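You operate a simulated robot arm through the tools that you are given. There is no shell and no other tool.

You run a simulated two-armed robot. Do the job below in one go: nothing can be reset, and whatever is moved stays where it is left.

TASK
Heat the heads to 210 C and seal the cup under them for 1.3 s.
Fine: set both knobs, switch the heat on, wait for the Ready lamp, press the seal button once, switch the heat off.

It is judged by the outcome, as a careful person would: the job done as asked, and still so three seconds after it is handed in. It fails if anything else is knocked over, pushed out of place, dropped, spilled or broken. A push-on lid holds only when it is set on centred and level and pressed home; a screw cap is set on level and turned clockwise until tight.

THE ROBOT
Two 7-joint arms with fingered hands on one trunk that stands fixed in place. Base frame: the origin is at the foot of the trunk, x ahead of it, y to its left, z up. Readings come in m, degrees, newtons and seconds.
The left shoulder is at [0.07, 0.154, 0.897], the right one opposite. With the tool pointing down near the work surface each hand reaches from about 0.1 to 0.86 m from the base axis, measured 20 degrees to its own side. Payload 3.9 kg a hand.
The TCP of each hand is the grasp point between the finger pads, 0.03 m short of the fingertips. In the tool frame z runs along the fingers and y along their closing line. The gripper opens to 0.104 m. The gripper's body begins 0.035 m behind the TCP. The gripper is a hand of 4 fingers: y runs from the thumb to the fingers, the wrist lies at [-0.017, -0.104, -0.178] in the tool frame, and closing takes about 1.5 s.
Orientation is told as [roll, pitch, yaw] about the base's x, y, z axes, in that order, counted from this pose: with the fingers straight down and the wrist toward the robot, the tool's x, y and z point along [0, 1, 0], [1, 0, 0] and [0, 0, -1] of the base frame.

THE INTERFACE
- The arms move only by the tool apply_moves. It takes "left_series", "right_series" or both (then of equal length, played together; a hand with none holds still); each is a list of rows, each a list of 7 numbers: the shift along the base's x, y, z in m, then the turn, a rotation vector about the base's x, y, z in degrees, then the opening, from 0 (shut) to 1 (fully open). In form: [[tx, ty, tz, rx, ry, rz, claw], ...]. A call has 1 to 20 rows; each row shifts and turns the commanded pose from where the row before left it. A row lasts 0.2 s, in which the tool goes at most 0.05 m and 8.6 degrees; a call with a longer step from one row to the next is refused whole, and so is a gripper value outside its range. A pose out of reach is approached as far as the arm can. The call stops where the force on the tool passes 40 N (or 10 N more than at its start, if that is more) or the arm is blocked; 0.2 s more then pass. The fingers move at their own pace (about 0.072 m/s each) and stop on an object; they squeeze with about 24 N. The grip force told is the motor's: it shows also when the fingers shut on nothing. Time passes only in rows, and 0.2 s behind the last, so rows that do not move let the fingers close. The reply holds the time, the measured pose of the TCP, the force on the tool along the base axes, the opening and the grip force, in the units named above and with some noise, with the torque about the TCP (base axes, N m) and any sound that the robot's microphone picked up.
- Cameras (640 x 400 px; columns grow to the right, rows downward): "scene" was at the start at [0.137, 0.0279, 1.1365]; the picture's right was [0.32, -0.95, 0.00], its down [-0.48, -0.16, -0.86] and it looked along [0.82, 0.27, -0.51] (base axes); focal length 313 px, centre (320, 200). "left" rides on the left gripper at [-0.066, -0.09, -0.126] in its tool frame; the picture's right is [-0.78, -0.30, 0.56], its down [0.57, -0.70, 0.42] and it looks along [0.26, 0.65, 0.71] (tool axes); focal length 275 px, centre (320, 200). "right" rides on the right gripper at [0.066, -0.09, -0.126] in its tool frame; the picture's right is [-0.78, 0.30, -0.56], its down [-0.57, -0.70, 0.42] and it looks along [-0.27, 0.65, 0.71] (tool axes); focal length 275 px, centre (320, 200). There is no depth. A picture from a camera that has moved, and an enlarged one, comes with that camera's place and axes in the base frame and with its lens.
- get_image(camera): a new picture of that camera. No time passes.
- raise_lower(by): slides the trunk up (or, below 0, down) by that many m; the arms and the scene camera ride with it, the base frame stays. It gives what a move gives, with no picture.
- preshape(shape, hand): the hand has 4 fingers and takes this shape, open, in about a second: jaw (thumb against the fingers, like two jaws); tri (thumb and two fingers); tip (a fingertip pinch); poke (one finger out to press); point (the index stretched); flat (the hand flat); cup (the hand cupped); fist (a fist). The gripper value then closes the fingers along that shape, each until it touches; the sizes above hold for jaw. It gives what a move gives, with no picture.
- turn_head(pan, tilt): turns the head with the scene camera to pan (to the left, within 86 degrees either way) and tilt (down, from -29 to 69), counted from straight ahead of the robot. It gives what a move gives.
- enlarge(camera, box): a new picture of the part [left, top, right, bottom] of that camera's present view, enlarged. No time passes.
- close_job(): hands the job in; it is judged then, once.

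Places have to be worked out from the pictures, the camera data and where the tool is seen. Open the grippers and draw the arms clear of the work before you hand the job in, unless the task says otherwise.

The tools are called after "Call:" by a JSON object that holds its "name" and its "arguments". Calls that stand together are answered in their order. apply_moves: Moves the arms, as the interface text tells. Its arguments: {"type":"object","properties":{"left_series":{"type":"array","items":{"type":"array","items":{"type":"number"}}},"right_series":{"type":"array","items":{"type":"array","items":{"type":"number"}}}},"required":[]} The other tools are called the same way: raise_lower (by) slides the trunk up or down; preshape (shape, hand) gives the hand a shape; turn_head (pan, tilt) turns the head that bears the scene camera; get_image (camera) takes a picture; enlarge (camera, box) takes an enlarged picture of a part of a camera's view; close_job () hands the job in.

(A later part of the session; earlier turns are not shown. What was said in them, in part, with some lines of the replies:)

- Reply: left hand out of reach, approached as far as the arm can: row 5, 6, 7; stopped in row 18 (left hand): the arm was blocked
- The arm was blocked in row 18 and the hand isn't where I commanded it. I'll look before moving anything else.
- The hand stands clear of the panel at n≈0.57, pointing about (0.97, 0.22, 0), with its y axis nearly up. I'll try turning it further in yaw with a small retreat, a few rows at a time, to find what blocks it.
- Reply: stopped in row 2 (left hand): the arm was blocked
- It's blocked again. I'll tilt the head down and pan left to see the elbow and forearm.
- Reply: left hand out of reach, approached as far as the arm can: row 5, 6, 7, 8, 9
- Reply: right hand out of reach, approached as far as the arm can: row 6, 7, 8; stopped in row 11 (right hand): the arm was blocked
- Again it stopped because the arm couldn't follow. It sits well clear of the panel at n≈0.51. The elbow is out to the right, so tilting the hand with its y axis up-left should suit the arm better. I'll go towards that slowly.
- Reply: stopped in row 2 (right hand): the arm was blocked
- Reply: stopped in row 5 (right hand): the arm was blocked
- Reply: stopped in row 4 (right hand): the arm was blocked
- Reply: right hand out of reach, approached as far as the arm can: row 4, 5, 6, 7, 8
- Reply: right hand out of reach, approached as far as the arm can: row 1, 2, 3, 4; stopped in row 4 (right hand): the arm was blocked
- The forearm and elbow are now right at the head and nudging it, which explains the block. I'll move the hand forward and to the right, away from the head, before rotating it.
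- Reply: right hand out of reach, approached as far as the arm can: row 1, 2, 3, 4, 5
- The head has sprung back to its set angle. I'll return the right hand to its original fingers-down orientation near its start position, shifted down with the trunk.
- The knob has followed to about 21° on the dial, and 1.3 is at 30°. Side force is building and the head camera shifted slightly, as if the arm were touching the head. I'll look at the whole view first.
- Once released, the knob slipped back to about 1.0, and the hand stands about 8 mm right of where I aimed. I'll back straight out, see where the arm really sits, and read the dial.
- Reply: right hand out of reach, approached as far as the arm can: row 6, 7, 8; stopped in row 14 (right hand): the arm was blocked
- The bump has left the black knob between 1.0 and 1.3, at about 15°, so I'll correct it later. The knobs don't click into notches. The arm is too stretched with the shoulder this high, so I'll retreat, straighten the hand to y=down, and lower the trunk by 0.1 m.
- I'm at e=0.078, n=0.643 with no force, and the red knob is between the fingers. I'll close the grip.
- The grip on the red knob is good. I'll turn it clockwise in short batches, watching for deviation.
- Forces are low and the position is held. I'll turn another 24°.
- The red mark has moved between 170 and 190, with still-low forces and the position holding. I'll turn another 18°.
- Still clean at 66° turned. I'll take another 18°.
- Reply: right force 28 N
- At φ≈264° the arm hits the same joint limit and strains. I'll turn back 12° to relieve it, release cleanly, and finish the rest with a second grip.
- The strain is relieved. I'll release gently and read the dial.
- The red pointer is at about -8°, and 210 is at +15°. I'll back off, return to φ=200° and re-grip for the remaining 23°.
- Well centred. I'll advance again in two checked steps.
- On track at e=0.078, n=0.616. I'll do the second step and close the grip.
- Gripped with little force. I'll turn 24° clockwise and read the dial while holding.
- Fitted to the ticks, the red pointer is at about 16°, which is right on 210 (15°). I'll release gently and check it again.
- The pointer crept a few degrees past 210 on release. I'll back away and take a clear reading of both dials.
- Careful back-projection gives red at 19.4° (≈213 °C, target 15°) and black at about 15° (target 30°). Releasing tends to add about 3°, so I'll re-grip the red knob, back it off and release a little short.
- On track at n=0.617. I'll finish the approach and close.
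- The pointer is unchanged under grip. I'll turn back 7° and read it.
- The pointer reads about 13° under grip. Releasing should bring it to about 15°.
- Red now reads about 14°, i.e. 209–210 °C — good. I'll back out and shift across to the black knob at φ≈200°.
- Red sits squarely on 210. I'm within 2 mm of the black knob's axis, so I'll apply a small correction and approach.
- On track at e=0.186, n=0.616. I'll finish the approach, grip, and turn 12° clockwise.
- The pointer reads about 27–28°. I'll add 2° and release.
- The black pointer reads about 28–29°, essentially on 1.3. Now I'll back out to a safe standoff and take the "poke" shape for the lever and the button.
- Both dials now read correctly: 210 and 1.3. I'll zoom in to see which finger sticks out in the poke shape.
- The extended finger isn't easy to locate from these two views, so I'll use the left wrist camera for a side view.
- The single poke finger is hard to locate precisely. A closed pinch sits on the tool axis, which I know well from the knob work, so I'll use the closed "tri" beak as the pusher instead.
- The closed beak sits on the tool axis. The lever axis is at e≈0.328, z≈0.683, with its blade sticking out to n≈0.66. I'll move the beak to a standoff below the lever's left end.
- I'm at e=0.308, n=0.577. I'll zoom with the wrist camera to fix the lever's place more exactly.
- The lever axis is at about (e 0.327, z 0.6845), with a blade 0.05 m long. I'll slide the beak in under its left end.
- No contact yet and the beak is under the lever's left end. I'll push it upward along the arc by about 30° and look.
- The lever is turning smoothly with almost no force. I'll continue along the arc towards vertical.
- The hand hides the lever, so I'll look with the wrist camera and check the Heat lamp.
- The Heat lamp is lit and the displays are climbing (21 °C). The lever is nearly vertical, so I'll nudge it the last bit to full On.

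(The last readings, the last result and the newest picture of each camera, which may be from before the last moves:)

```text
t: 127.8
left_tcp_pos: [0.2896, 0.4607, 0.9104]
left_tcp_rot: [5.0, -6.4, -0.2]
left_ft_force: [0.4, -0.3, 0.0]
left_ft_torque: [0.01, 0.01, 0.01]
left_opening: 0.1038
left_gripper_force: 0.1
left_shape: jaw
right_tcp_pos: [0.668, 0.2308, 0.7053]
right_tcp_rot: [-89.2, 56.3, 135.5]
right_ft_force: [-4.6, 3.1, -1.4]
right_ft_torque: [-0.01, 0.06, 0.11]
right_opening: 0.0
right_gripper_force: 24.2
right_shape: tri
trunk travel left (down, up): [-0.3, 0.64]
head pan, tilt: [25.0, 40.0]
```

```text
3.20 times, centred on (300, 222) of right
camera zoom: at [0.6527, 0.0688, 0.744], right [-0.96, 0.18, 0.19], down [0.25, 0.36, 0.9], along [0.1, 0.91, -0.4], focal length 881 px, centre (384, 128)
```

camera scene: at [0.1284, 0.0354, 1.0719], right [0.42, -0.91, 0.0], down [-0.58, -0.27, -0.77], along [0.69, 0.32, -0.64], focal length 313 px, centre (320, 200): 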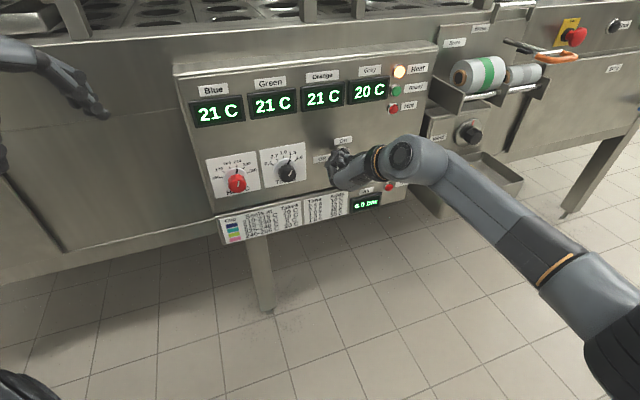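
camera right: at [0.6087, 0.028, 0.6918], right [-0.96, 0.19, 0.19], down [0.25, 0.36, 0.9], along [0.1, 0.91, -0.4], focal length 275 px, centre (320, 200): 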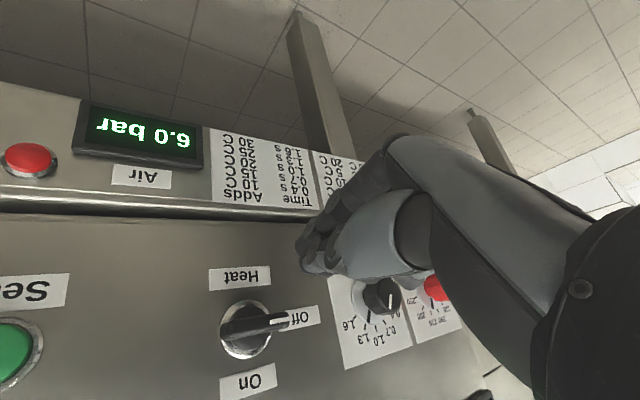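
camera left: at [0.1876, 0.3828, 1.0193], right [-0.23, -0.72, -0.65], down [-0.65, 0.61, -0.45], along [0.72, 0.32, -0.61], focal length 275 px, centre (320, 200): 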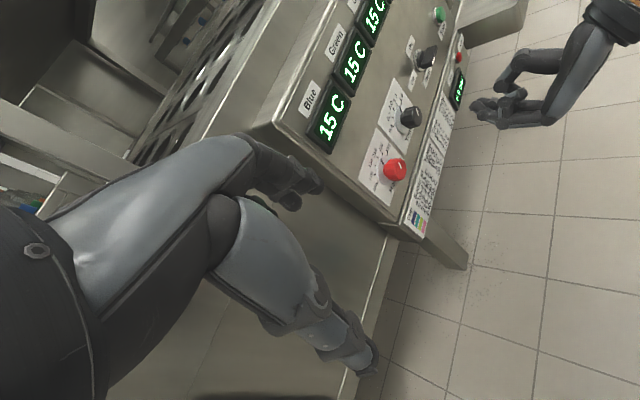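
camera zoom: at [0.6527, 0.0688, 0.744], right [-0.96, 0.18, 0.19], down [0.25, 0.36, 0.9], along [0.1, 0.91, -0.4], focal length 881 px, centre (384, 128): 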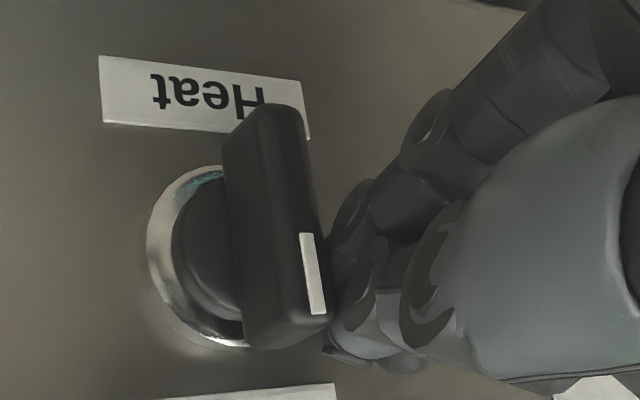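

The lever is at its stop, fully On. I'll ease off sideways and back out.

Call:
{"name": "apply_moves", "arguments": {"right_series": [[-0.004, 0.004, 0, 0, 0, 0, 0], [-0.004, 0.004, 0, 0, 0, 0, 0], [-0.0068, -0.0068, 0, 0, 0, 0, 0], [-0.0068, -0.0068, 0, 0, 0, 0, 0], [-0.0068, -0.0068, 0, 0, 0, 0, 0], [-0.0068, -0.0068, 0, 0, 0, 0, 0], [-0.0068, -0.0068, 0, 0, 0, 0, 0], [-0.0068, -0.0068, 0, 0, 0, 0, 0], [-0.0068, -0.0068, 0, 0, 0, 0, 0], [-0.0068, -0.0068, 0, 0, 0, 0, 0], [0, 0, 0, 0, 0, 0, 0]]}}

Call:
{"name": "get_image", "arguments": {"camera": "scene"}}

Call:
{"name": "get_image", "arguments": {"camera": "right"}}

```text
t: 130.2
left_tcp_pos: [0.2904, 0.4593, 0.9124]
left_tcp_rot: [5.1, -6.4, -0.2]
left_ft_force: [0.5, 1.7, -0.3]
left_ft_torque: [-0.01, 0.02, -0.04]
left_opening: 0.1041
left_gripper_force: 0.0
left_shape: jaw
right_tcp_pos: [0.6074, 0.1821, 0.7039]
right_tcp_rot: [-89.2, 56.1, 135.4]
right_ft_force: [0.5, 0.0, -0.5]
right_ft_torque: [0.01, 0.04, 0.0]
right_opening: 0.0001
right_gripper_force: 23.9
right_shape: tri
trunk travel left (down, up): [-0.3, 0.64]
head pan, tilt: [25.0, 40.0]
```

```text
taken
camera scene: at [0.1285, 0.0353, 1.0719], right [0.42, -0.91, 0.0], down [-0.58, -0.27, -0.77], along [0.69, 0.32, -0.64], focal length 313 px, centre (320, 200)
```

scene: 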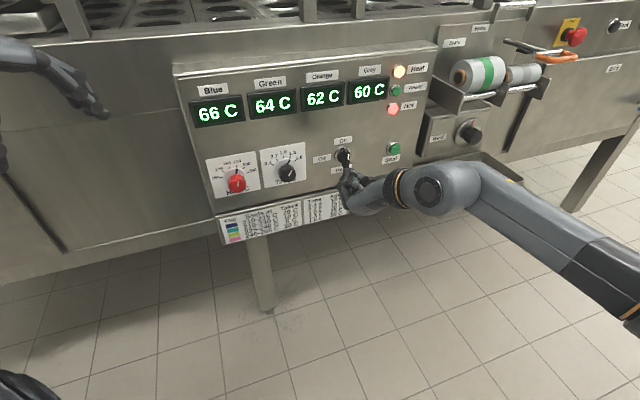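

```text
taken
camera right: at [0.592, 0.0208, 0.7437], right [-0.96, 0.19, 0.19], down [0.25, 0.36, 0.9], along [0.1, 0.91, -0.4], focal length 275 px, centre (320, 200)
```

right: 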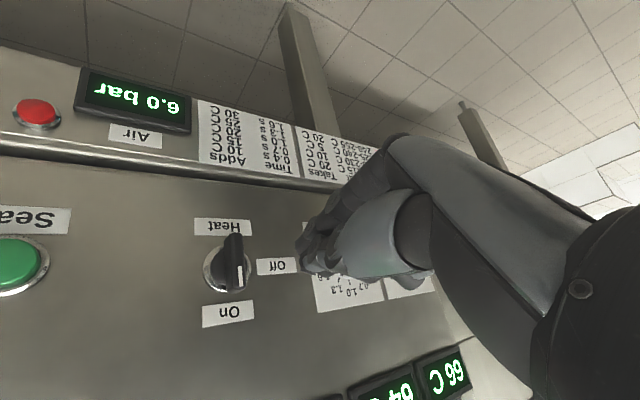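

Temperatures are at about 60–66 °C and rising, and the lever shows On. Meanwhile I'll bring the beak over to the Seal button, rolling back towards y=down and yawing slightly right to keep the arm within reach.

Call:
{"name": "apply_moves", "arguments": {"right_series": [[0.013, -0.02, -0.0043, -4.007, -4.007, 0, 0], [0.013, -0.02, -0.0043, -4.007, -4.007, 0, 0], [0.013, -0.02, -0.0043, -4.007, -4.007, 0, 0], [0.013, -0.02, -0.0043, -4.007, -4.007, 0, 0], [0.013, -0.02, -0.0043, -4.007, -4.007, 0, 0], [0.013, -0.02, -0.0043, -4.007, -4.007, 0, 0], [0, 0, 0, 0, 0, -7.5, 0], [0, 0, 0, 0, 0, -7.5, 0], [0, 0, 0, 0, 0, 0, 0]]}}

Call:
{"name": "get_image", "arguments": {"camera": "right"}}

Call:
{"name": "get_image", "arguments": {"camera": "scene"}}

```text
t: 132.2
left_tcp_pos: [0.2907, 0.4602, 0.9103]
left_tcp_rot: [5.0, -6.5, -0.2]
left_ft_force: [-0.3, 0.3, -0.7]
left_ft_torque: [0.05, 0.03, 0.02]
left_opening: 0.1038
left_gripper_force: 0.0
left_shape: jaw
right_tcp_pos: [0.6851, 0.0615, 0.6792]
right_tcp_rot: [52.2, 89.8, -98.4]
right_ft_force: [-0.7, 0.3, -0.8]
right_ft_torque: [0.02, -0.01, 0.02]
right_opening: 0.0
right_gripper_force: 23.9
right_shape: tri
trunk travel left (down, up): [-0.3, 0.64]
head pan, tilt: [25.0, 40.0]
```

```text
taken
camera right: at [0.608, -0.0556, 0.7696], right [-0.87, 0.4, -0.3], down [0.09, 0.71, 0.7], along [0.49, 0.58, -0.65], focal length 275 px, centre (320, 200)
```

right: 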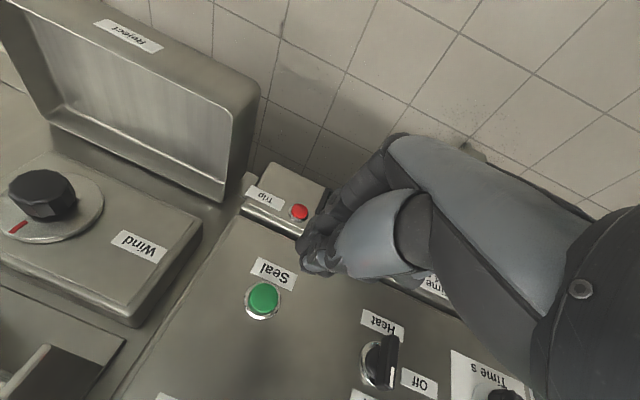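

```text
taken
camera scene: at [0.1285, 0.0351, 1.0719], right [0.42, -0.91, 0.0], down [-0.58, -0.27, -0.77], along [0.69, 0.32, -0.64], focal length 313 px, centre (320, 200)
```

scene: 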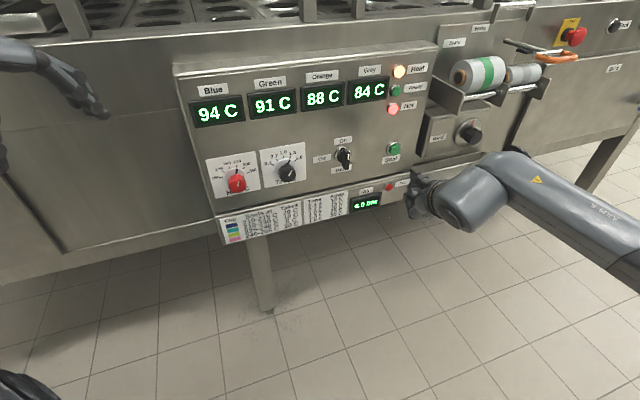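

Heads are at 84–94 °C. I'll zoom on the Seal button to work out its place.

Call:
{"name": "enlarge", "arguments": {"camera": "right", "box": [200, 240, 360, 340]}}

Call:
{"name": "enlarge", "arguments": {"camera": "scene", "box": [320, 120, 440, 195]}}

```text
4.00 times, centred on (280, 290) of right
camera zoom: at [0.608, -0.0556, 0.7696], right [-0.87, 0.4, -0.3], down [0.09, 0.71, 0.7], along [0.49, 0.58, -0.65], focal length 1101 px, centre (480, -160)
```

zoom: 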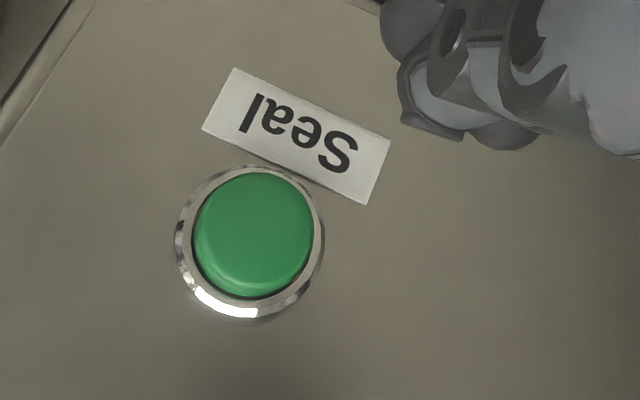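

```text
5.33 times, centred on (380, 158) of scene
camera zoom: at [0.1285, 0.0351, 1.0719], right [0.42, -0.91, 0.0], down [-0.58, -0.27, -0.77], along [0.69, 0.32, -0.64], focal length 1670 px, centre (0, 427)
```

zoom: 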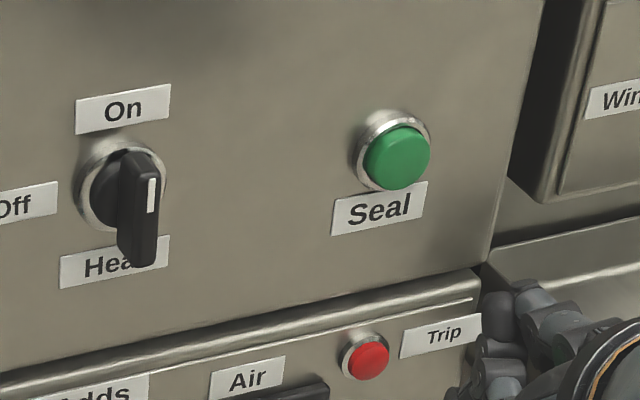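

The Seal button's centre is at about e≈0.461, z≈0.674, with its front at n≈0.68. I'll move the beak to a standoff about 4 cm in front of it.

Call:
{"name": "apply_moves", "arguments": {"right_series": [[0.0083, 0.0062, -0.0007, 0, 0, 0, 0], [0.0083, 0.0062, -0.0007, 0, 0, 0, 0], [0.0083, 0.0062, -0.0007, 0, 0, 0, 0], [0.0083, 0.0062, -0.0007, 0, 0, 0, 0], [0.0083, 0.0062, -0.0007, 0, 0, 0, 0], [0.0083, 0.0062, -0.0007, 0, 0, 0, 0], [0.0083, 0.0062, -0.0007, 0, 0, 0, 0], [0, 0, 0, 0, 0, 0, 0]]}}

Call:
{"name": "get_image", "arguments": {"camera": "right"}}

Call:
{"name": "get_image", "arguments": {"camera": "scene"}}

Call:
{"name": "enlarge", "arguments": {"camera": "scene", "box": [340, 100, 460, 175]}}

```text
t: 134.0
left_tcp_pos: [0.2898, 0.4601, 0.9105]
left_tcp_rot: [5.0, -6.4, -0.2]
left_ft_force: [-0.2, 0.8, 0.5]
left_ft_torque: [0.02, -0.03, 0.03]
left_opening: 0.1039
left_gripper_force: 0.0
left_shape: jaw
right_tcp_pos: [0.7437, 0.1063, 0.6733]
right_tcp_rot: [44.6, 89.8, -105.9]
right_ft_force: [-0.3, 0.4, 0.0]
right_ft_torque: [0.03, -0.02, 0.02]
right_opening: 0.0001
right_gripper_force: 23.5
right_shape: tri
trunk travel left (down, up): [-0.3, 0.64]
head pan, tilt: [25.0, 40.0]
```

```text
taken
camera right: at [0.6668, -0.0113, 0.7643], right [-0.87, 0.4, -0.3], down [0.09, 0.71, 0.7], along [0.49, 0.58, -0.65], focal length 275 px, centre (320, 200)
```

right: 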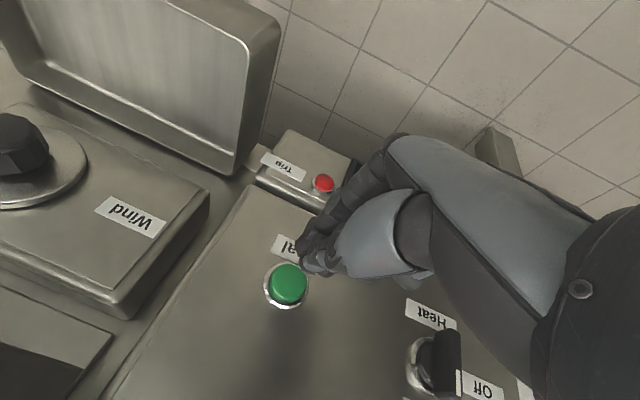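

```text
taken
camera scene: at [0.1285, 0.0351, 1.0719], right [0.42, -0.91, 0.0], down [-0.58, -0.27, -0.77], along [0.69, 0.32, -0.64], focal length 313 px, centre (320, 200)
```

scene: 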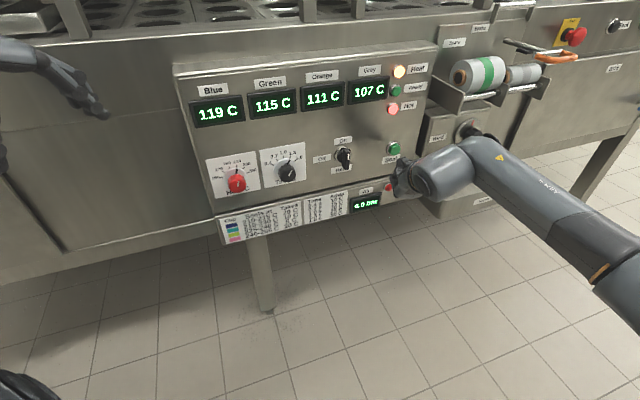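

```text
5.33 times, centred on (400, 138) of scene
camera zoom: at [0.1285, 0.0351, 1.0719], right [0.42, -0.91, 0.0], down [-0.58, -0.27, -0.77], along [0.69, 0.32, -0.64], focal length 1670 px, centre (-107, 533)
```

zoom: 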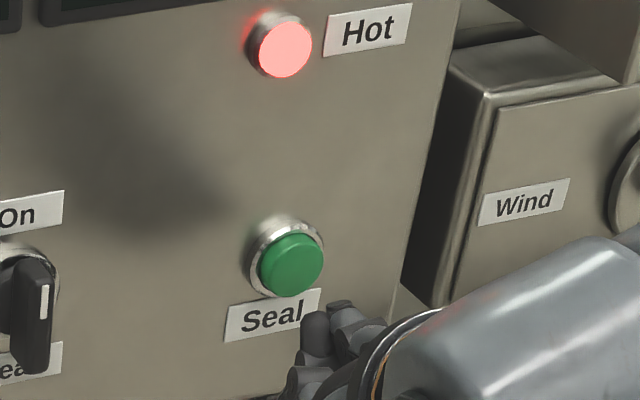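

Alignment is spot on. The heads are at 107–119 °C, so I'll wait for Ready.

Call:
{"name": "apply_moves", "arguments": {"right_series": [[0, 0, 0, 0, 0, 0, 0], [0, 0, 0, 0, 0, 0, 0], [0, 0, 0, 0, 0, 0, 0], [0, 0, 0, 0, 0, 0, 0], [0, 0, 0, 0, 0, 0, 0], [0, 0, 0, 0, 0, 0, 0], [0, 0, 0, 0, 0, 0, 0], [0, 0, 0, 0, 0, 0, 0], [0, 0, 0, 0, 0, 0, 0], [0, 0, 0, 0, 0, 0, 0], [0, 0, 0, 0, 0, 0, 0], [0, 0, 0, 0, 0, 0, 0], [0, 0, 0, 0, 0, 0, 0], [0, 0, 0, 0, 0, 0, 0], [0, 0, 0, 0, 0, 0, 0], [0, 0, 0, 0, 0, 0, 0], [0, 0, 0, 0, 0, 0, 0], [0, 0, 0, 0, 0, 0, 0], [0, 0, 0, 0, 0, 0, 0], [0, 0, 0, 0, 0, 0, 0]]}}

Call:
{"name": "enlarge", "arguments": {"camera": "scene", "box": [170, 50, 450, 225]}}

```text
t: 138.2
left_tcp_pos: [0.2915, 0.4602, 0.9104]
left_tcp_rot: [5.1, -6.4, -0.2]
left_ft_force: [1.1, 0.3, 0.4]
left_ft_torque: [0.0, -0.02, 0.02]
left_opening: 0.1039
left_gripper_force: 0.1
left_shape: jaw
right_tcp_pos: [0.7444, 0.1076, 0.6736]
right_tcp_rot: [46.1, 89.8, -104.5]
right_ft_force: [-0.6, -0.6, 0.3]
right_ft_torque: [-0.01, 0.01, 0.0]
right_opening: 0.0
right_gripper_force: 24.1
right_shape: tri
trunk travel left (down, up): [-0.3, 0.64]
head pan, tilt: [25.0, 40.0]
```

```text
2.29 times, centred on (310, 138) of scene
camera zoom: at [0.1285, 0.0352, 1.0719], right [0.42, -0.91, 0.0], down [-0.58, -0.27, -0.77], along [0.69, 0.32, -0.64], focal length 716 px, centre (343, 343)
```

zoom: 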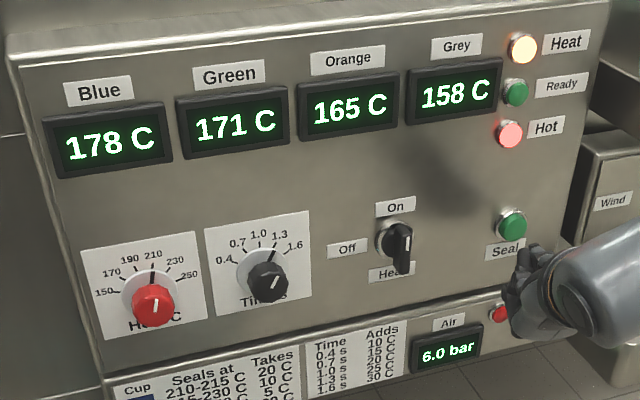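

The heads are at 158–178 °C, so I'll keep waiting.

Call:
{"name": "apply_moves", "arguments": {"right_series": [[0, 0, 0, 0, 0, 0, 0], [0, 0, 0, 0, 0, 0, 0], [0, 0, 0, 0, 0, 0, 0], [0, 0, 0, 0, 0, 0, 0], [0, 0, 0, 0, 0, 0, 0], [0, 0, 0, 0, 0, 0, 0], [0, 0, 0, 0, 0, 0, 0], [0, 0, 0, 0, 0, 0, 0], [0, 0, 0, 0, 0, 0, 0], [0, 0, 0, 0, 0, 0, 0], [0, 0, 0, 0, 0, 0, 0], [0, 0, 0, 0, 0, 0, 0], [0, 0, 0, 0, 0, 0, 0], [0, 0, 0, 0, 0, 0, 0], [0, 0, 0, 0, 0, 0, 0], [0, 0, 0, 0, 0, 0, 0], [0, 0, 0, 0, 0, 0, 0], [0, 0, 0, 0, 0, 0, 0], [0, 0, 0, 0, 0, 0, 0], [0, 0, 0, 0, 0, 0, 0]]}}

Call:
{"name": "enlarge", "arguments": {"camera": "scene", "box": [170, 50, 450, 225]}}

```text
t: 142.4
left_tcp_pos: [0.2924, 0.4607, 0.9112]
left_tcp_rot: [5.0, -6.4, -0.2]
left_ft_force: [-0.4, -0.2, -0.3]
left_ft_torque: [-0.01, 0.0, 0.0]
left_opening: 0.1038
left_gripper_force: 0.1
left_shape: jaw
right_tcp_pos: [0.7441, 0.1065, 0.6732]
right_tcp_rot: [45.9, 89.9, -104.7]
right_ft_force: [-0.3, -0.6, 0.7]
right_ft_torque: [-0.02, -0.02, 0.04]
right_opening: 0.0
right_gripper_force: 24.7
right_shape: tri
trunk travel left (down, up): [-0.3, 0.64]
head pan, tilt: [25.0, 40.0]
```

```text
2.29 times, centred on (310, 138) of scene
camera zoom: at [0.1285, 0.0352, 1.0719], right [0.42, -0.91, 0.0], down [-0.58, -0.27, -0.77], along [0.69, 0.32, -0.64], focal length 716 px, centre (343, 343)
```

zoom: 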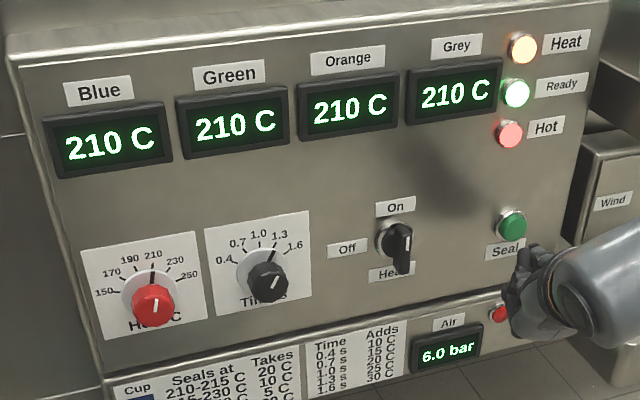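

All four heads read 210 °C and Ready is lit. I'll approach the Seal button to just short of contact.

Call:
{"name": "apply_moves", "arguments": {"right_series": [[0.0061, 0.0061, 0.0002, 0, 0, 0, 0], [0.0061, 0.0061, 0.0002, 0, 0, 0, 0], [0.0061, 0.0061, 0.0002, 0, 0, 0, 0], [0.0042, 0.0042, 0, 0, 0, 0, 0], [0, 0, 0, 0, 0, 0, 0]]}}

Call:
{"name": "enlarge", "arguments": {"camera": "scene", "box": [340, 100, 460, 175]}}

Call:
{"name": "enlarge", "arguments": {"camera": "right", "box": [220, 200, 380, 300]}}

```text
t: 143.6
left_tcp_pos: [0.2908, 0.4599, 0.9107]
left_tcp_rot: [5.1, -6.5, -0.2]
left_ft_force: [0.0, 0.0, 0.3]
left_ft_torque: [-0.03, -0.01, -0.01]
left_opening: 0.1041
left_gripper_force: 0.1
left_shape: jaw
right_tcp_pos: [0.7656, 0.1283, 0.6748]
right_tcp_rot: [47.8, 89.8, -102.8]
right_ft_force: [0.9, 1.5, -1.1]
right_ft_torque: [0.02, -0.02, -0.03]
right_opening: 0.0
right_gripper_force: 24.0
right_shape: tri
trunk travel left (down, up): [-0.3, 0.64]
head pan, tilt: [25.0, 40.0]
```

```text
5.33 times, centred on (400, 138) of scene
camera zoom: at [0.1285, 0.0352, 1.0719], right [0.42, -0.91, 0.0], down [-0.58, -0.27, -0.77], along [0.69, 0.32, -0.64], focal length 1670 px, centre (-107, 533)
```

zoom: 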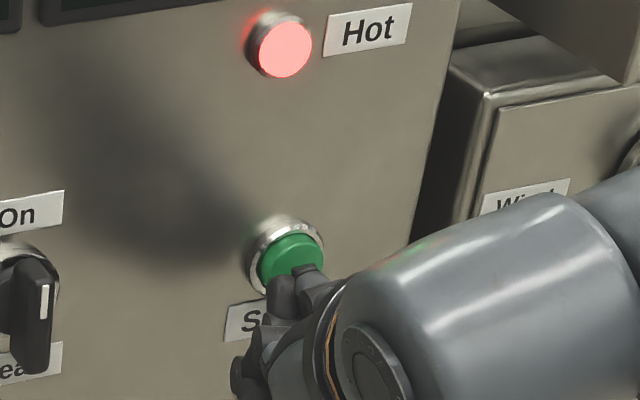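

```text
4.00 times, centred on (300, 250) of right
camera zoom: at [0.6886, 0.0097, 0.7653], right [-0.87, 0.4, -0.3], down [0.09, 0.71, 0.7], along [0.49, 0.58, -0.65], focal length 1101 px, centre (400, 0)
```

zoom: 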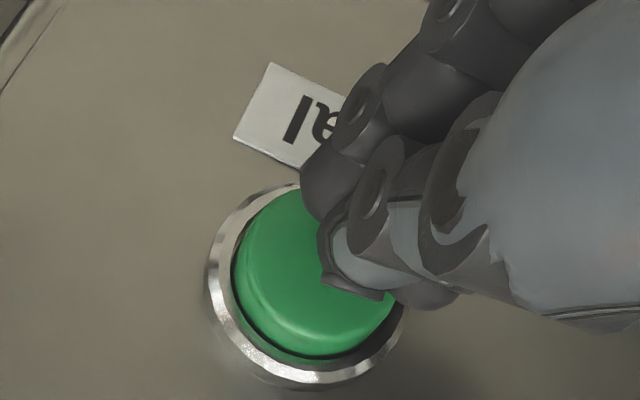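

The tip is right at the button face. I'll press in small steps.

Call:
{"name": "apply_moves", "arguments": {"right_series": [[0.0021, 0.0021, 0, 0, 0, 0, 0], [0.0021, 0.0021, 0, 0, 0, 0, 0], [0.0021, 0.0021, 0, 0, 0, 0, 0], [0.0021, 0.0021, 0, 0, 0, 0, 0]]}}

Call:
{"name": "enlarge", "arguments": {"camera": "scene", "box": [170, 50, 450, 225]}}

Call:
{"name": "enlarge", "arguments": {"camera": "right", "box": [220, 200, 380, 300]}}

```text
t: 144.6
left_tcp_pos: [0.291, 0.4591, 0.9108]
left_tcp_rot: [5.2, -6.3, -0.3]
left_ft_force: [-0.2, -0.2, -1.2]
left_ft_torque: [-0.01, 0.01, -0.03]
left_opening: 0.1037
left_gripper_force: 0.2
left_shape: jaw
right_tcp_pos: [0.7724, 0.1358, 0.6726]
right_tcp_rot: [35.6, 89.7, -115.0]
right_ft_force: [-9.9, -7.2, -2.4]
right_ft_torque: [-0.03, 0.01, 0.07]
right_opening: 0.0
right_gripper_force: 23.4
right_shape: tri
trunk travel left (down, up): [-0.3, 0.64]
head pan, tilt: [25.0, 40.0]
heard: click
```

```text
2.29 times, centred on (310, 138) of scene
camera zoom: at [0.1277, 0.0342, 1.072], right [0.42, -0.91, 0.0], down [-0.58, -0.27, -0.77], along [0.7, 0.32, -0.64], focal length 716 px, centre (343, 343)
```

zoom: 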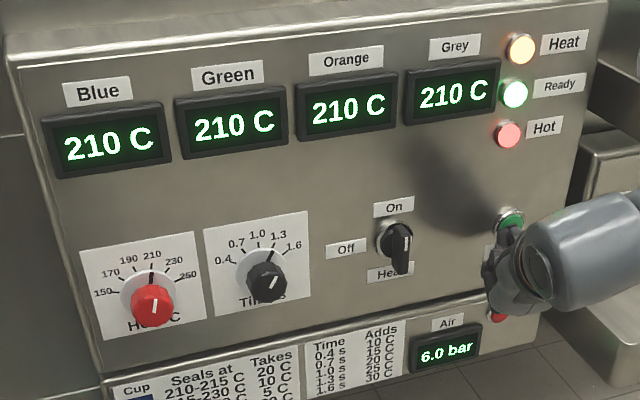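

```text
4.00 times, centred on (300, 250) of right
camera zoom: at [0.6958, 0.0175, 0.7643], right [-0.87, 0.4, -0.3], down [0.09, 0.71, 0.7], along [0.49, 0.58, -0.65], focal length 1101 px, centre (400, 0)
```

zoom: 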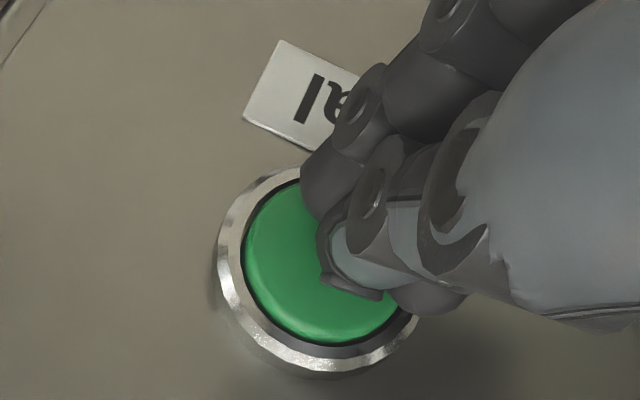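

I heard a click, so the button is pressed. I'll release it straight away, hold back, and let the 1.3 s seal run.

Call:
{"name": "apply_moves", "arguments": {"right_series": [[-0.0042, -0.0042, 0, 0, 0, 0, 0], [-0.0061, -0.0061, 0, 0, 0, 0, 0], [-0.0061, -0.0061, 0, 0, 0, 0, 0], [-0.0061, -0.0061, 0, 0, 0, 0, 0], [-0.0061, -0.0061, 0, 0, 0, 0, 0], [0, 0, 0, 0, 0, 0, 0], [0, 0, 0, 0, 0, 0, 0], [0, 0, 0, 0, 0, 0, 0]]}}

Call:
{"name": "get_image", "arguments": {"camera": "scene"}}

Call:
{"name": "enlarge", "arguments": {"camera": "scene", "box": [170, 50, 450, 225]}}

```text
t: 146.4
left_tcp_pos: [0.2912, 0.4591, 0.9102]
left_tcp_rot: [5.1, -6.4, -0.3]
left_ft_force: [0.3, 0.1, 0.3]
left_ft_torque: [0.0, 0.01, -0.01]
left_opening: 0.1038
left_gripper_force: 0.0
left_shape: jaw
right_tcp_pos: [0.7452, 0.1064, 0.6727]
right_tcp_rot: [45.7, 89.8, -104.8]
right_ft_force: [-0.6, -0.3, 0.3]
right_ft_torque: [0.0, -0.02, 0.04]
right_opening: 0.0
right_gripper_force: 23.6
right_shape: tri
trunk travel left (down, up): [-0.3, 0.64]
head pan, tilt: [25.0, 40.0]
```

```text
taken
camera scene: at [0.1285, 0.0352, 1.0719], right [0.42, -0.91, 0.0], down [-0.58, -0.27, -0.77], along [0.69, 0.32, -0.64], focal length 313 px, centre (320, 200)
```

scene: 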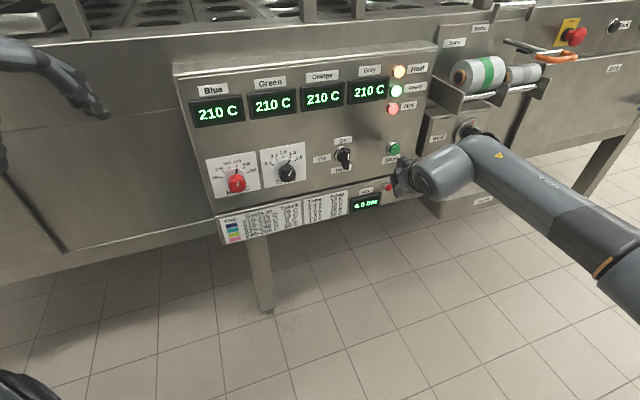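

```text
2.29 times, centred on (310, 138) of scene
camera zoom: at [0.1285, 0.0352, 1.0719], right [0.42, -0.91, 0.0], down [-0.58, -0.27, -0.77], along [0.69, 0.32, -0.64], focal length 716 px, centre (343, 343)
```

zoom: 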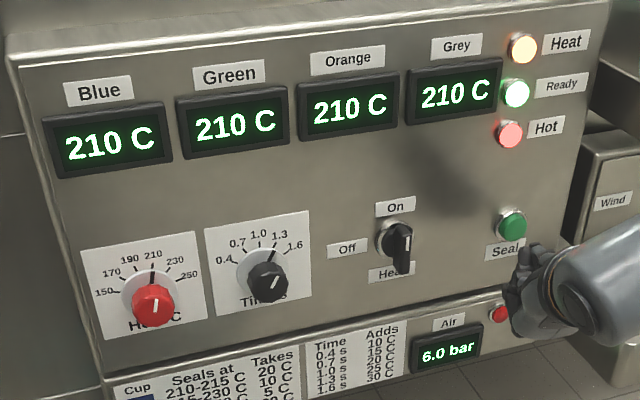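

The click was registered and the panel is steady. Before switching off, I'll glance at the heads and cup to confirm the seal happened.

Call:
{"name": "turn_head", "arguments": {"pan": 40, "tilt": 5}}

Call:
{"name": "get_image", "arguments": {"camera": "scene"}}

```text
t: 147.4
left_tcp_pos: [0.2905, 0.4593, 0.9102]
left_tcp_rot: [5.1, -6.4, -0.2]
left_ft_force: [0.5, 0.6, 0.5]
left_ft_torque: [0.01, -0.02, 0.01]
left_opening: 0.1039
left_gripper_force: 0.0
left_shape: jaw
right_tcp_pos: [0.745, 0.108, 0.6736]
right_tcp_rot: [45.9, 89.7, -104.6]
right_ft_force: [0.3, -0.2, -0.1]
right_ft_torque: [-0.01, 0.0, -0.01]
right_opening: 0.0
right_gripper_force: 23.7
right_shape: tri
trunk travel left (down, up): [-0.3, 0.64]
head pan, tilt: [40.0, 5.0]
```

```text
taken
camera scene: at [0.1219, 0.0583, 1.1276], right [0.64, -0.77, 0.0], down [-0.07, -0.06, -1.0], along [0.76, 0.64, -0.09], focal length 313 px, centre (320, 200)
```

scene: 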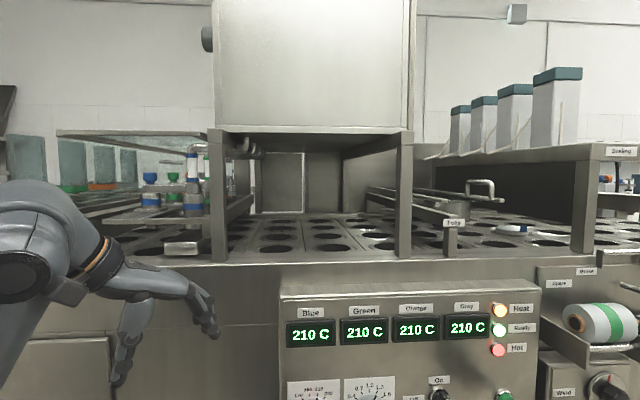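

The heads are hidden inside the box, but the press registered once, which is what was asked. Now I'll turn the head back and bring the beak to the right of the lever's upper end to push it Off.

Call:
{"name": "turn_head", "arguments": {"pan": 25, "tilt": 40}}

Call:
{"name": "apply_moves", "arguments": {"right_series": [[-0.0075, -0.0075, 0.005, 0, 0, 0, 0], [-0.0075, -0.0075, 0.005, 0, 0, 7.5, 0], [-0.0075, -0.0075, 0.005, 0, 0, 7.5, 0], [-0.0156, 0.0156, 0.004, 0, 0, 0, 0], [-0.0156, 0.0156, 0.004, 0, 0, 0, 0], [-0.0156, 0.0156, 0.004, 0, 0, 0, 0], [-0.0156, 0.0156, 0.004, 0, 0, 0, 0], [0, 0, 0, 0, 0, 0, 0]]}}

Call:
{"name": "get_image", "arguments": {"camera": "right"}}

Call:
{"name": "enlarge", "arguments": {"camera": "scene", "box": [280, 100, 440, 200]}}

```text
t: 148.4
left_tcp_pos: [0.2904, 0.4599, 0.912]
left_tcp_rot: [5.2, -6.4, -0.2]
left_ft_force: [0.3, -0.3, -0.2]
left_ft_torque: [0.0, -0.02, -0.01]
left_opening: 0.104
left_gripper_force: 0.2
left_shape: jaw
right_tcp_pos: [0.7457, 0.1075, 0.6724]
right_tcp_rot: [46.3, 89.9, -104.3]
right_ft_force: [0.6, 0.7, -0.8]
right_ft_torque: [-0.02, -0.02, 0.02]
right_opening: 0.0
right_gripper_force: 24.5
right_shape: tri
trunk travel left (down, up): [-0.3, 0.64]
head pan, tilt: [25.0, 40.0]
```

```text
t: 150.2
left_tcp_pos: [0.2915, 0.4595, 0.911]
left_tcp_rot: [5.1, -6.4, -0.2]
left_ft_force: [-0.6, -0.2, 0.2]
left_ft_torque: [0.01, 0.03, 0.02]
left_opening: 0.1037
left_gripper_force: 0.2
left_shape: jaw
right_tcp_pos: [0.6601, 0.1462, 0.7043]
right_tcp_rot: [43.1, 89.8, -92.4]
right_ft_force: [-0.3, 0.1, 0.0]
right_ft_torque: [0.0, 0.02, -0.01]
right_opening: 0.0
right_gripper_force: 23.9
right_shape: tri
trunk travel left (down, up): [-0.3, 0.64]
head pan, tilt: [25.0, 40.0]
```

```text
taken
camera right: at [0.6159, 0.0128, 0.7957], right [-0.94, 0.16, -0.3], down [-0.1, 0.71, 0.7], along [0.32, 0.69, -0.65], focal length 275 px, centre (320, 200)
```

right: 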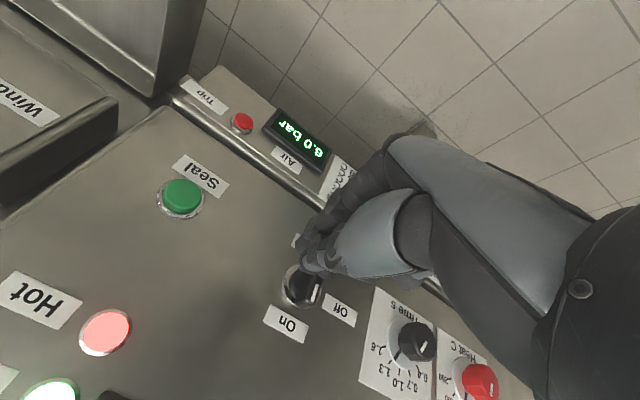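

```text
4.00 times, centred on (360, 150) of scene
camera zoom: at [0.1286, 0.0351, 1.0719], right [0.42, -0.91, 0.0], down [-0.58, -0.27, -0.77], along [0.69, 0.32, -0.64], focal length 1252 px, centre (160, 400)
```

zoom: 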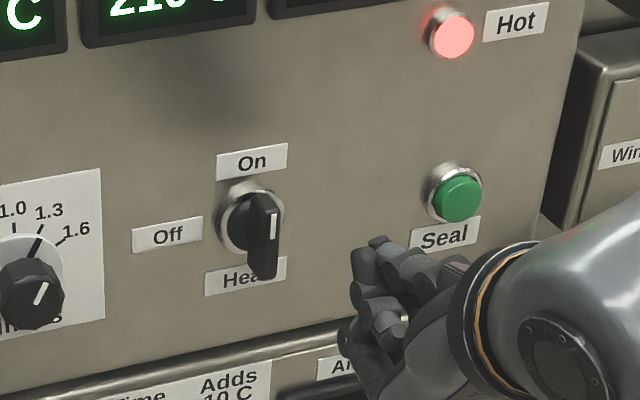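

Positioned to the right of the lever's upper end at e=0.363, z=0.704. I'll slide in alongside it.

Call:
{"name": "apply_moves", "arguments": {"right_series": [[0.0066, 0.0066, 0, 0, 0, 0, 0], [0.0066, 0.0066, 0, 0, 0, 0, 0], [0.0066, 0.0066, 0, 0, 0, 0, 0], [0.0066, 0.0066, 0, 0, 0, 0, 0], [0.0066, 0.0066, 0, 0, 0, 0, 0], [0.0066, 0.0066, 0, 0, 0, 0, 0], [0.0066, 0.0066, 0, 0, 0, 0, 0], [0, 0, 0, 0, 0, 0, 0]]}}

Call:
{"name": "enlarge", "arguments": {"camera": "scene", "box": [280, 100, 440, 200]}}

Call:
{"name": "enlarge", "arguments": {"camera": "right", "box": [200, 190, 400, 315]}}

```text
t: 152.0
left_tcp_pos: [0.2906, 0.4599, 0.9106]
left_tcp_rot: [5.1, -6.4, -0.2]
left_ft_force: [0.1, -0.7, -0.1]
left_ft_torque: [0.01, -0.01, 0.01]
left_opening: 0.104
left_gripper_force: 0.1
left_shape: jaw
right_tcp_pos: [0.7071, 0.193, 0.706]
right_tcp_rot: [48.8, 89.8, -86.6]
right_ft_force: [0.1, 0.1, 0.6]
right_ft_torque: [-0.02, 0.0, 0.02]
right_opening: 0.0
right_gripper_force: 24.1
right_shape: tri
trunk travel left (down, up): [-0.3, 0.64]
head pan, tilt: [25.0, 40.0]
```

```text
4.00 times, centred on (360, 150) of scene
camera zoom: at [0.1285, 0.0351, 1.0719], right [0.42, -0.91, 0.0], down [-0.58, -0.27, -0.77], along [0.69, 0.32, -0.64], focal length 1252 px, centre (160, 400)
```

zoom: 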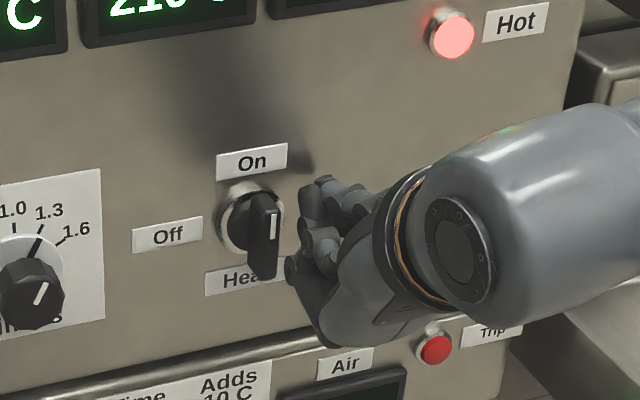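

```text
3.20 times, centred on (300, 252) of right
camera zoom: at [0.6631, 0.0594, 0.7961], right [-0.94, 0.16, -0.3], down [-0.1, 0.71, 0.7], along [0.32, 0.69, -0.65], focal length 881 px, centre (384, 32)
```

zoom: 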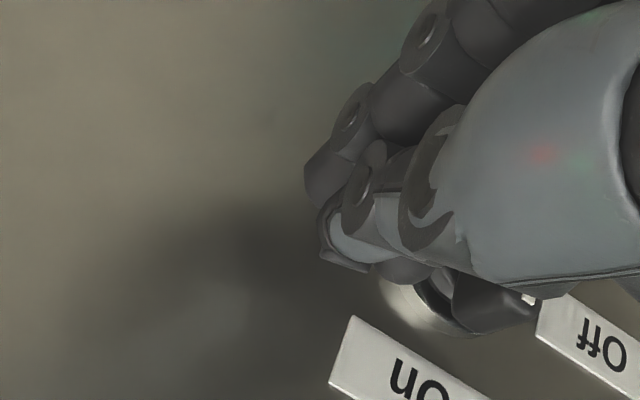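

No contact yet. I'll push the lever's upper end to the left along the arc.

Call:
{"name": "apply_moves", "arguments": {"right_series": [[-0.0053, 0.0053, -0.0005, 0, 0, 0, 0], [-0.0053, 0.0053, -0.0005, 0, 0, 0, 0], [-0.0053, 0.0053, -0.0005, 0, 0, 0, 0], [-0.0043, 0.0043, 0.0026, 0, 0, 0, 0], [-0.0043, 0.0043, 0.0026, 0, 0, 0, 0], [0, 0, 0, 0, 0, 0, 0]]}}

Call:
{"name": "enlarge", "arguments": {"camera": "scene", "box": [280, 100, 440, 200]}}

Call:
{"name": "enlarge", "arguments": {"camera": "right", "box": [200, 190, 400, 315]}}

```text
t: 153.4
left_tcp_pos: [0.293, 0.4589, 0.9107]
left_tcp_rot: [5.2, -6.4, -0.3]
left_ft_force: [0.0, -0.6, -0.5]
left_ft_torque: [0.02, 0.03, 0.0]
left_opening: 0.1043
left_gripper_force: 0.2
left_shape: jaw
right_tcp_pos: [0.6819, 0.2178, 0.7081]
right_tcp_rot: [30.0, 89.7, -105.6]
right_ft_force: [0.3, -0.2, 0.2]
right_ft_torque: [-0.03, -0.01, 0.0]
right_opening: 0.0
right_gripper_force: 23.7
right_shape: tri
trunk travel left (down, up): [-0.3, 0.64]
head pan, tilt: [25.0, 40.0]
```

```text
4.00 times, centred on (360, 150) of scene
camera zoom: at [0.1286, 0.0352, 1.0718], right [0.42, -0.91, 0.0], down [-0.58, -0.27, -0.77], along [0.69, 0.32, -0.64], focal length 1252 px, centre (160, 400)
```

zoom: 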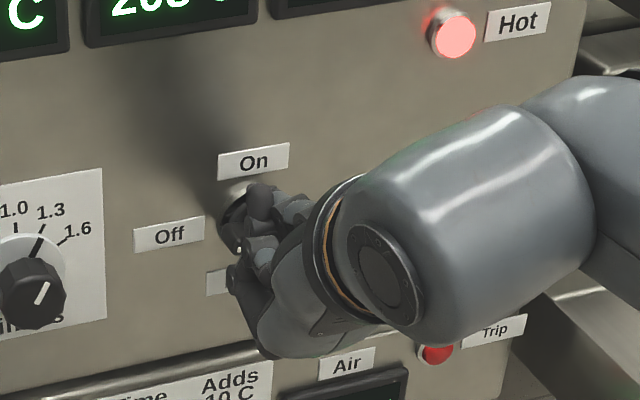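

```text
3.20 times, centred on (300, 252) of right
camera zoom: at [0.6378, 0.0842, 0.7986], right [-0.94, 0.16, -0.3], down [-0.1, 0.71, 0.7], along [0.32, 0.69, -0.65], focal length 881 px, centre (384, 32)
```

zoom: 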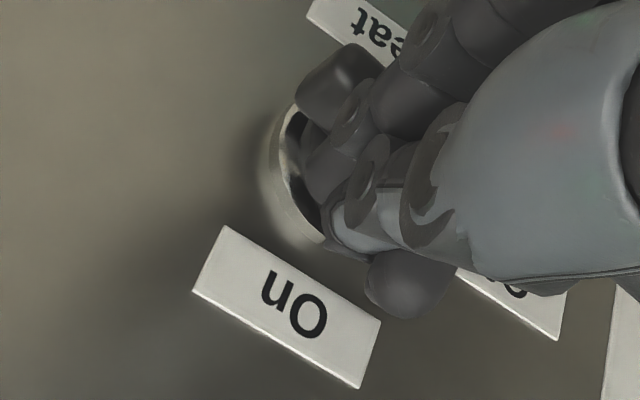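

The lever is turning with hardly any force and the temperature is starting to fall. I'll continue to full Off.

Call:
{"name": "apply_moves", "arguments": {"right_series": [[-0.0044, 0.0044, 0, 0, 0, 0, 0], [-0.0044, 0.0044, 0, 0, 0, 0, 0], [-0.0038, 0.0038, -0.004, 0, 0, 0, 0], [-0.0038, 0.0038, -0.004, 0, 0, 0, 0], [0, 0, 0, 0, 0, 0, 0]]}}

Call:
{"name": "enlarge", "arguments": {"camera": "scene", "box": [170, 50, 450, 225]}}

Call:
{"name": "enlarge", "arguments": {"camera": "right", "box": [200, 150, 400, 275]}}

```text
t: 154.6
left_tcp_pos: [0.2892, 0.4583, 0.9116]
left_tcp_rot: [5.1, -6.5, -0.2]
left_ft_force: [0.0, 0.1, -1.2]
left_ft_torque: [-0.03, 0.04, 0.02]
left_opening: 0.1038
left_gripper_force: 0.1
left_shape: jaw
right_tcp_pos: [0.6648, 0.233, 0.7054]
right_tcp_rot: [135.2, 89.7, -0.3]
right_ft_force: [2.6, -5.5, 17.1]
right_ft_torque: [-0.04, -0.29, -0.11]
right_opening: 0.0
right_gripper_force: 24.6
right_shape: tri
trunk travel left (down, up): [-0.3, 0.64]
head pan, tilt: [25.0, 40.0]
```

```text
2.29 times, centred on (310, 138) of scene
camera zoom: at [0.1265, 0.0335, 1.0724], right [0.42, -0.91, 0.0], down [-0.58, -0.27, -0.77], along [0.7, 0.32, -0.64], focal length 716 px, centre (343, 343)
```

zoom: 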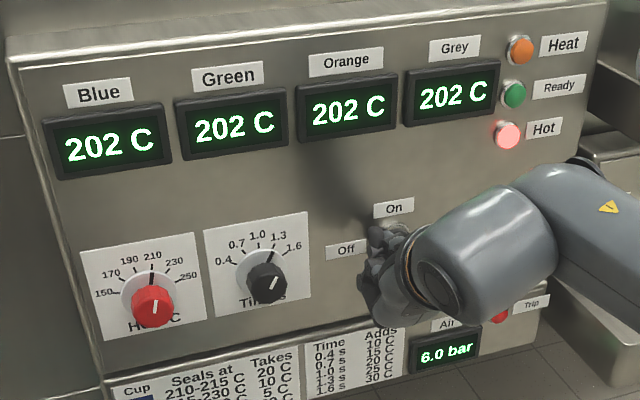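

```text
3.20 times, centred on (300, 212) of right
camera zoom: at [0.6208, 0.0991, 0.7955], right [-0.94, 0.16, -0.3], down [-0.1, 0.71, 0.7], along [0.33, 0.69, -0.65], focal length 881 px, centre (384, 160)
```

zoom: 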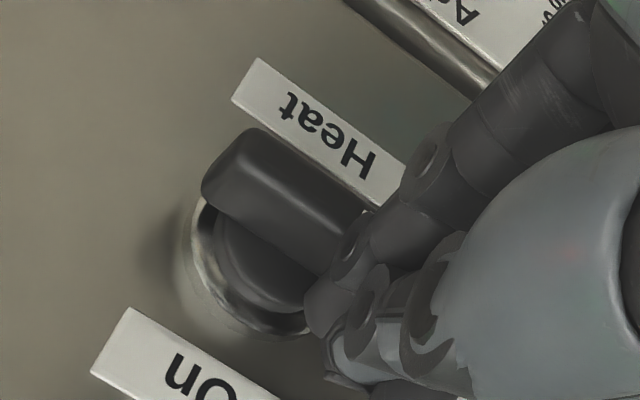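

Heat and Ready are out, temperatures are falling (202 °C), and the lever is at its Off stop. I'll lift off it and back out.

Call:
{"name": "apply_moves", "arguments": {"right_series": [[0, 0, 0.008, 0, 0, 0, 0], [0, 0, 0.008, 0, 0, 0, 0], [-0.0068, -0.0068, 0, 0, 0, 0, 0], [-0.0068, -0.0068, 0, 0, 0, 0, 0], [-0.0068, -0.0068, 0, 0, 0, 0, 0], [-0.0068, -0.0068, 0, 0, 0, 0, 0], [-0.0068, -0.0068, 0, 0, 0, 0, 0], [-0.0068, -0.0068, 0, 0, 0, 0, 0], [-0.0068, -0.0068, 0, 0, 0, 0, 0], [-0.0068, -0.0068, 0, 0, 0, 0, 0], [-0.0068, -0.0068, 0, 0, 0, 0, 0], [-0.0068, -0.0068, 0, 0, 0, 0, 0], [0, 0, 0, 0, 0, 0, 0]]}}

Call:
{"name": "get_image", "arguments": {"camera": "scene"}}

Call:
{"name": "enlarge", "arguments": {"camera": "scene", "box": [170, 50, 450, 225]}}

```text
t: 157.4
left_tcp_pos: [0.2914, 0.4594, 0.9114]
left_tcp_rot: [5.1, -6.4, -0.2]
left_ft_force: [-0.3, 0.5, -0.7]
left_ft_torque: [-0.01, 0.0, 0.03]
left_opening: 0.104
left_gripper_force: 0.0
left_shape: jaw
right_tcp_pos: [0.5975, 0.1663, 0.7155]
right_tcp_rot: [44.5, 89.8, -91.0]
right_ft_force: [-0.2, 0.0, 0.2]
right_ft_torque: [0.02, 0.02, -0.01]
right_opening: 0.0004
right_gripper_force: 23.9
right_shape: tri
trunk travel left (down, up): [-0.3, 0.64]
head pan, tilt: [25.0, 40.0]
```

```text
taken
camera scene: at [0.1285, 0.0352, 1.0719], right [0.42, -0.91, 0.0], down [-0.58, -0.27, -0.77], along [0.69, 0.32, -0.64], focal length 313 px, centre (320, 200)
```

scene: 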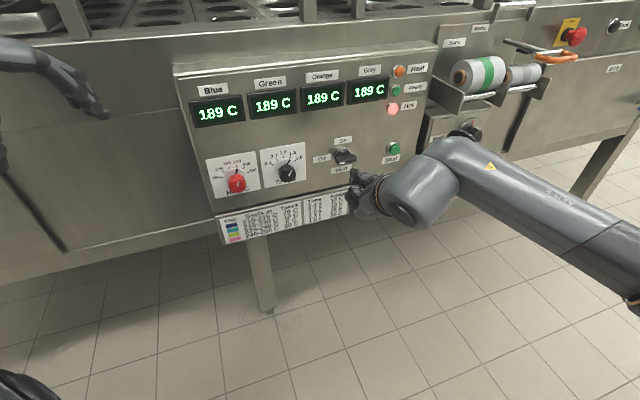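

```text
2.29 times, centred on (310, 138) of scene
camera zoom: at [0.1285, 0.0352, 1.0719], right [0.42, -0.91, 0.0], down [-0.58, -0.27, -0.77], along [0.69, 0.32, -0.64], focal length 716 px, centre (343, 343)
```

zoom: 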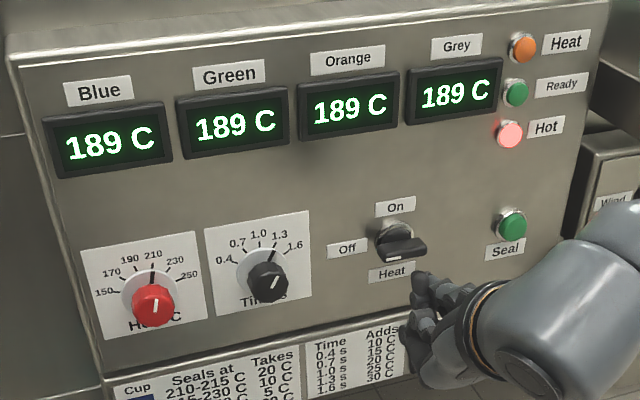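

The lever is at Off, the Heat lamp is out, and the dials still read 210 and 1.3. I'll open the right hand and draw it well clear of the panel.

Call:
{"name": "apply_moves", "arguments": {"right_series": [[-0.01, -0.015, 0.008, 0, 0, 0, 0], [-0.01, -0.015, 0.01, 0, 0, 0, 0], [-0.01, -0.018, 0.012, 0, 0, 0, 0.5], [-0.008, -0.018, 0.012, 0, 0, 0, 1], [-0.008, -0.018, 0.012, 0, 0, 0, 1], [-0.004, -0.018, 0.012, 0, 0, 0, 1], [0, 0, 0, 0, 0, 0, 1], [0, 0, 0, 0, 0, 0, 1], [0, 0, 0, 0, 0, 0, 1]]}}

Call:
{"name": "get_image", "arguments": {"camera": "scene"}}

Call:
{"name": "enlarge", "arguments": {"camera": "scene", "box": [170, 50, 450, 225]}}

```text
t: 159.4
left_tcp_pos: [0.2914, 0.4592, 0.9113]
left_tcp_rot: [5.1, -6.5, -0.2]
left_ft_force: [0.0, -0.2, 0.0]
left_ft_torque: [-0.03, -0.03, -0.04]
left_opening: 0.1041
left_gripper_force: 0.0
left_shape: jaw
right_tcp_pos: [0.5472, 0.0639, 0.7815]
right_tcp_rot: [45.8, 89.9, -89.9]
right_ft_force: [-0.3, 0.0, 0.4]
right_ft_torque: [0.02, 0.0, 0.01]
right_opening: 0.1035
right_gripper_force: 0.0
right_shape: tri
trunk travel left (down, up): [-0.3, 0.64]
head pan, tilt: [25.0, 40.0]
```

```text
taken
camera scene: at [0.1285, 0.0351, 1.0719], right [0.42, -0.91, 0.0], down [-0.58, -0.27, -0.77], along [0.69, 0.32, -0.64], focal length 313 px, centre (320, 200)
```

scene: 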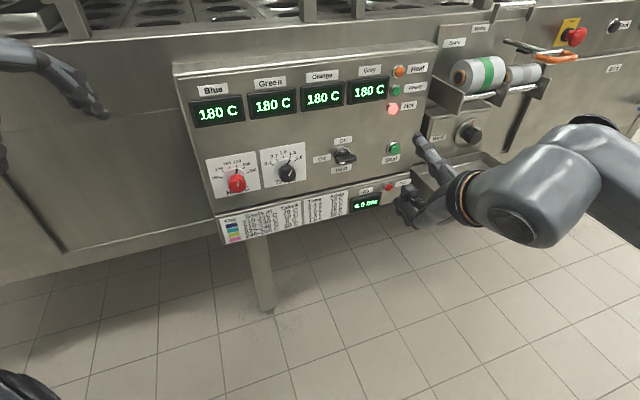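

```text
2.29 times, centred on (310, 138) of scene
camera zoom: at [0.1285, 0.0351, 1.0719], right [0.42, -0.91, 0.0], down [-0.58, -0.27, -0.77], along [0.69, 0.32, -0.64], focal length 716 px, centre (343, 343)
```

zoom: 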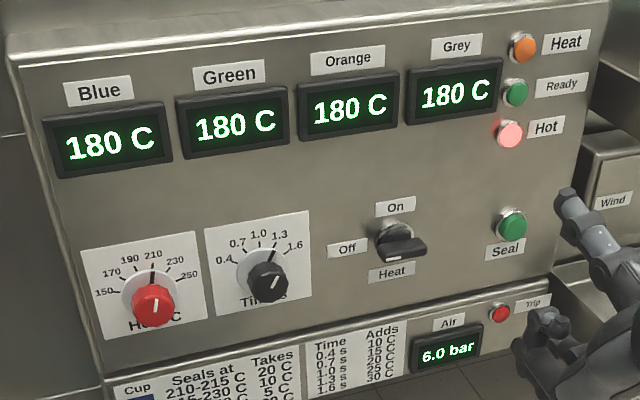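

Heat is off, the heads are cooling (180 °C), and the dials still read 210 and 1.3. Seal was pressed once, both hands are open and clear, and nothing else has been disturbed. I'll hand the job in.

Call:
{"name": "close_job", "arguments": {}}

```text
The job is handed in.
```

The heads reached 210 °C, I pressed Seal once with the timer on about 1.3 s, and the heat is off again. I couldn't see the cup or the heads, because they are inside the box above the deck. My evidence for the seal is the single click when I pressed the button.

- **Settings:** I set the heat knob to 210 and the timer knob to 1.3. Measured from the pictures, the timer pointer sat about 1–2° short of the 1.3 mark, roughly 1.28 s.
- **Heating:** All four displays read 210 °C and the Ready lamp was lit before I pressed Seal.
- **At handover:** The heat lever was at its Off stop and the Heat and Ready lamps were out. The heads were cooling through 180 °C, and the Hot lamp was still lit.
- **Mishaps:** On the first attempt at the red knob the arm swung aside and knocked the timer knob off 1.3. I reset it before switching the heat on. Early on, the right arm also nudged the robot's own head; it sprang back.

Both hands are open and clear of the panel. I saw nothing else moved or damaged.
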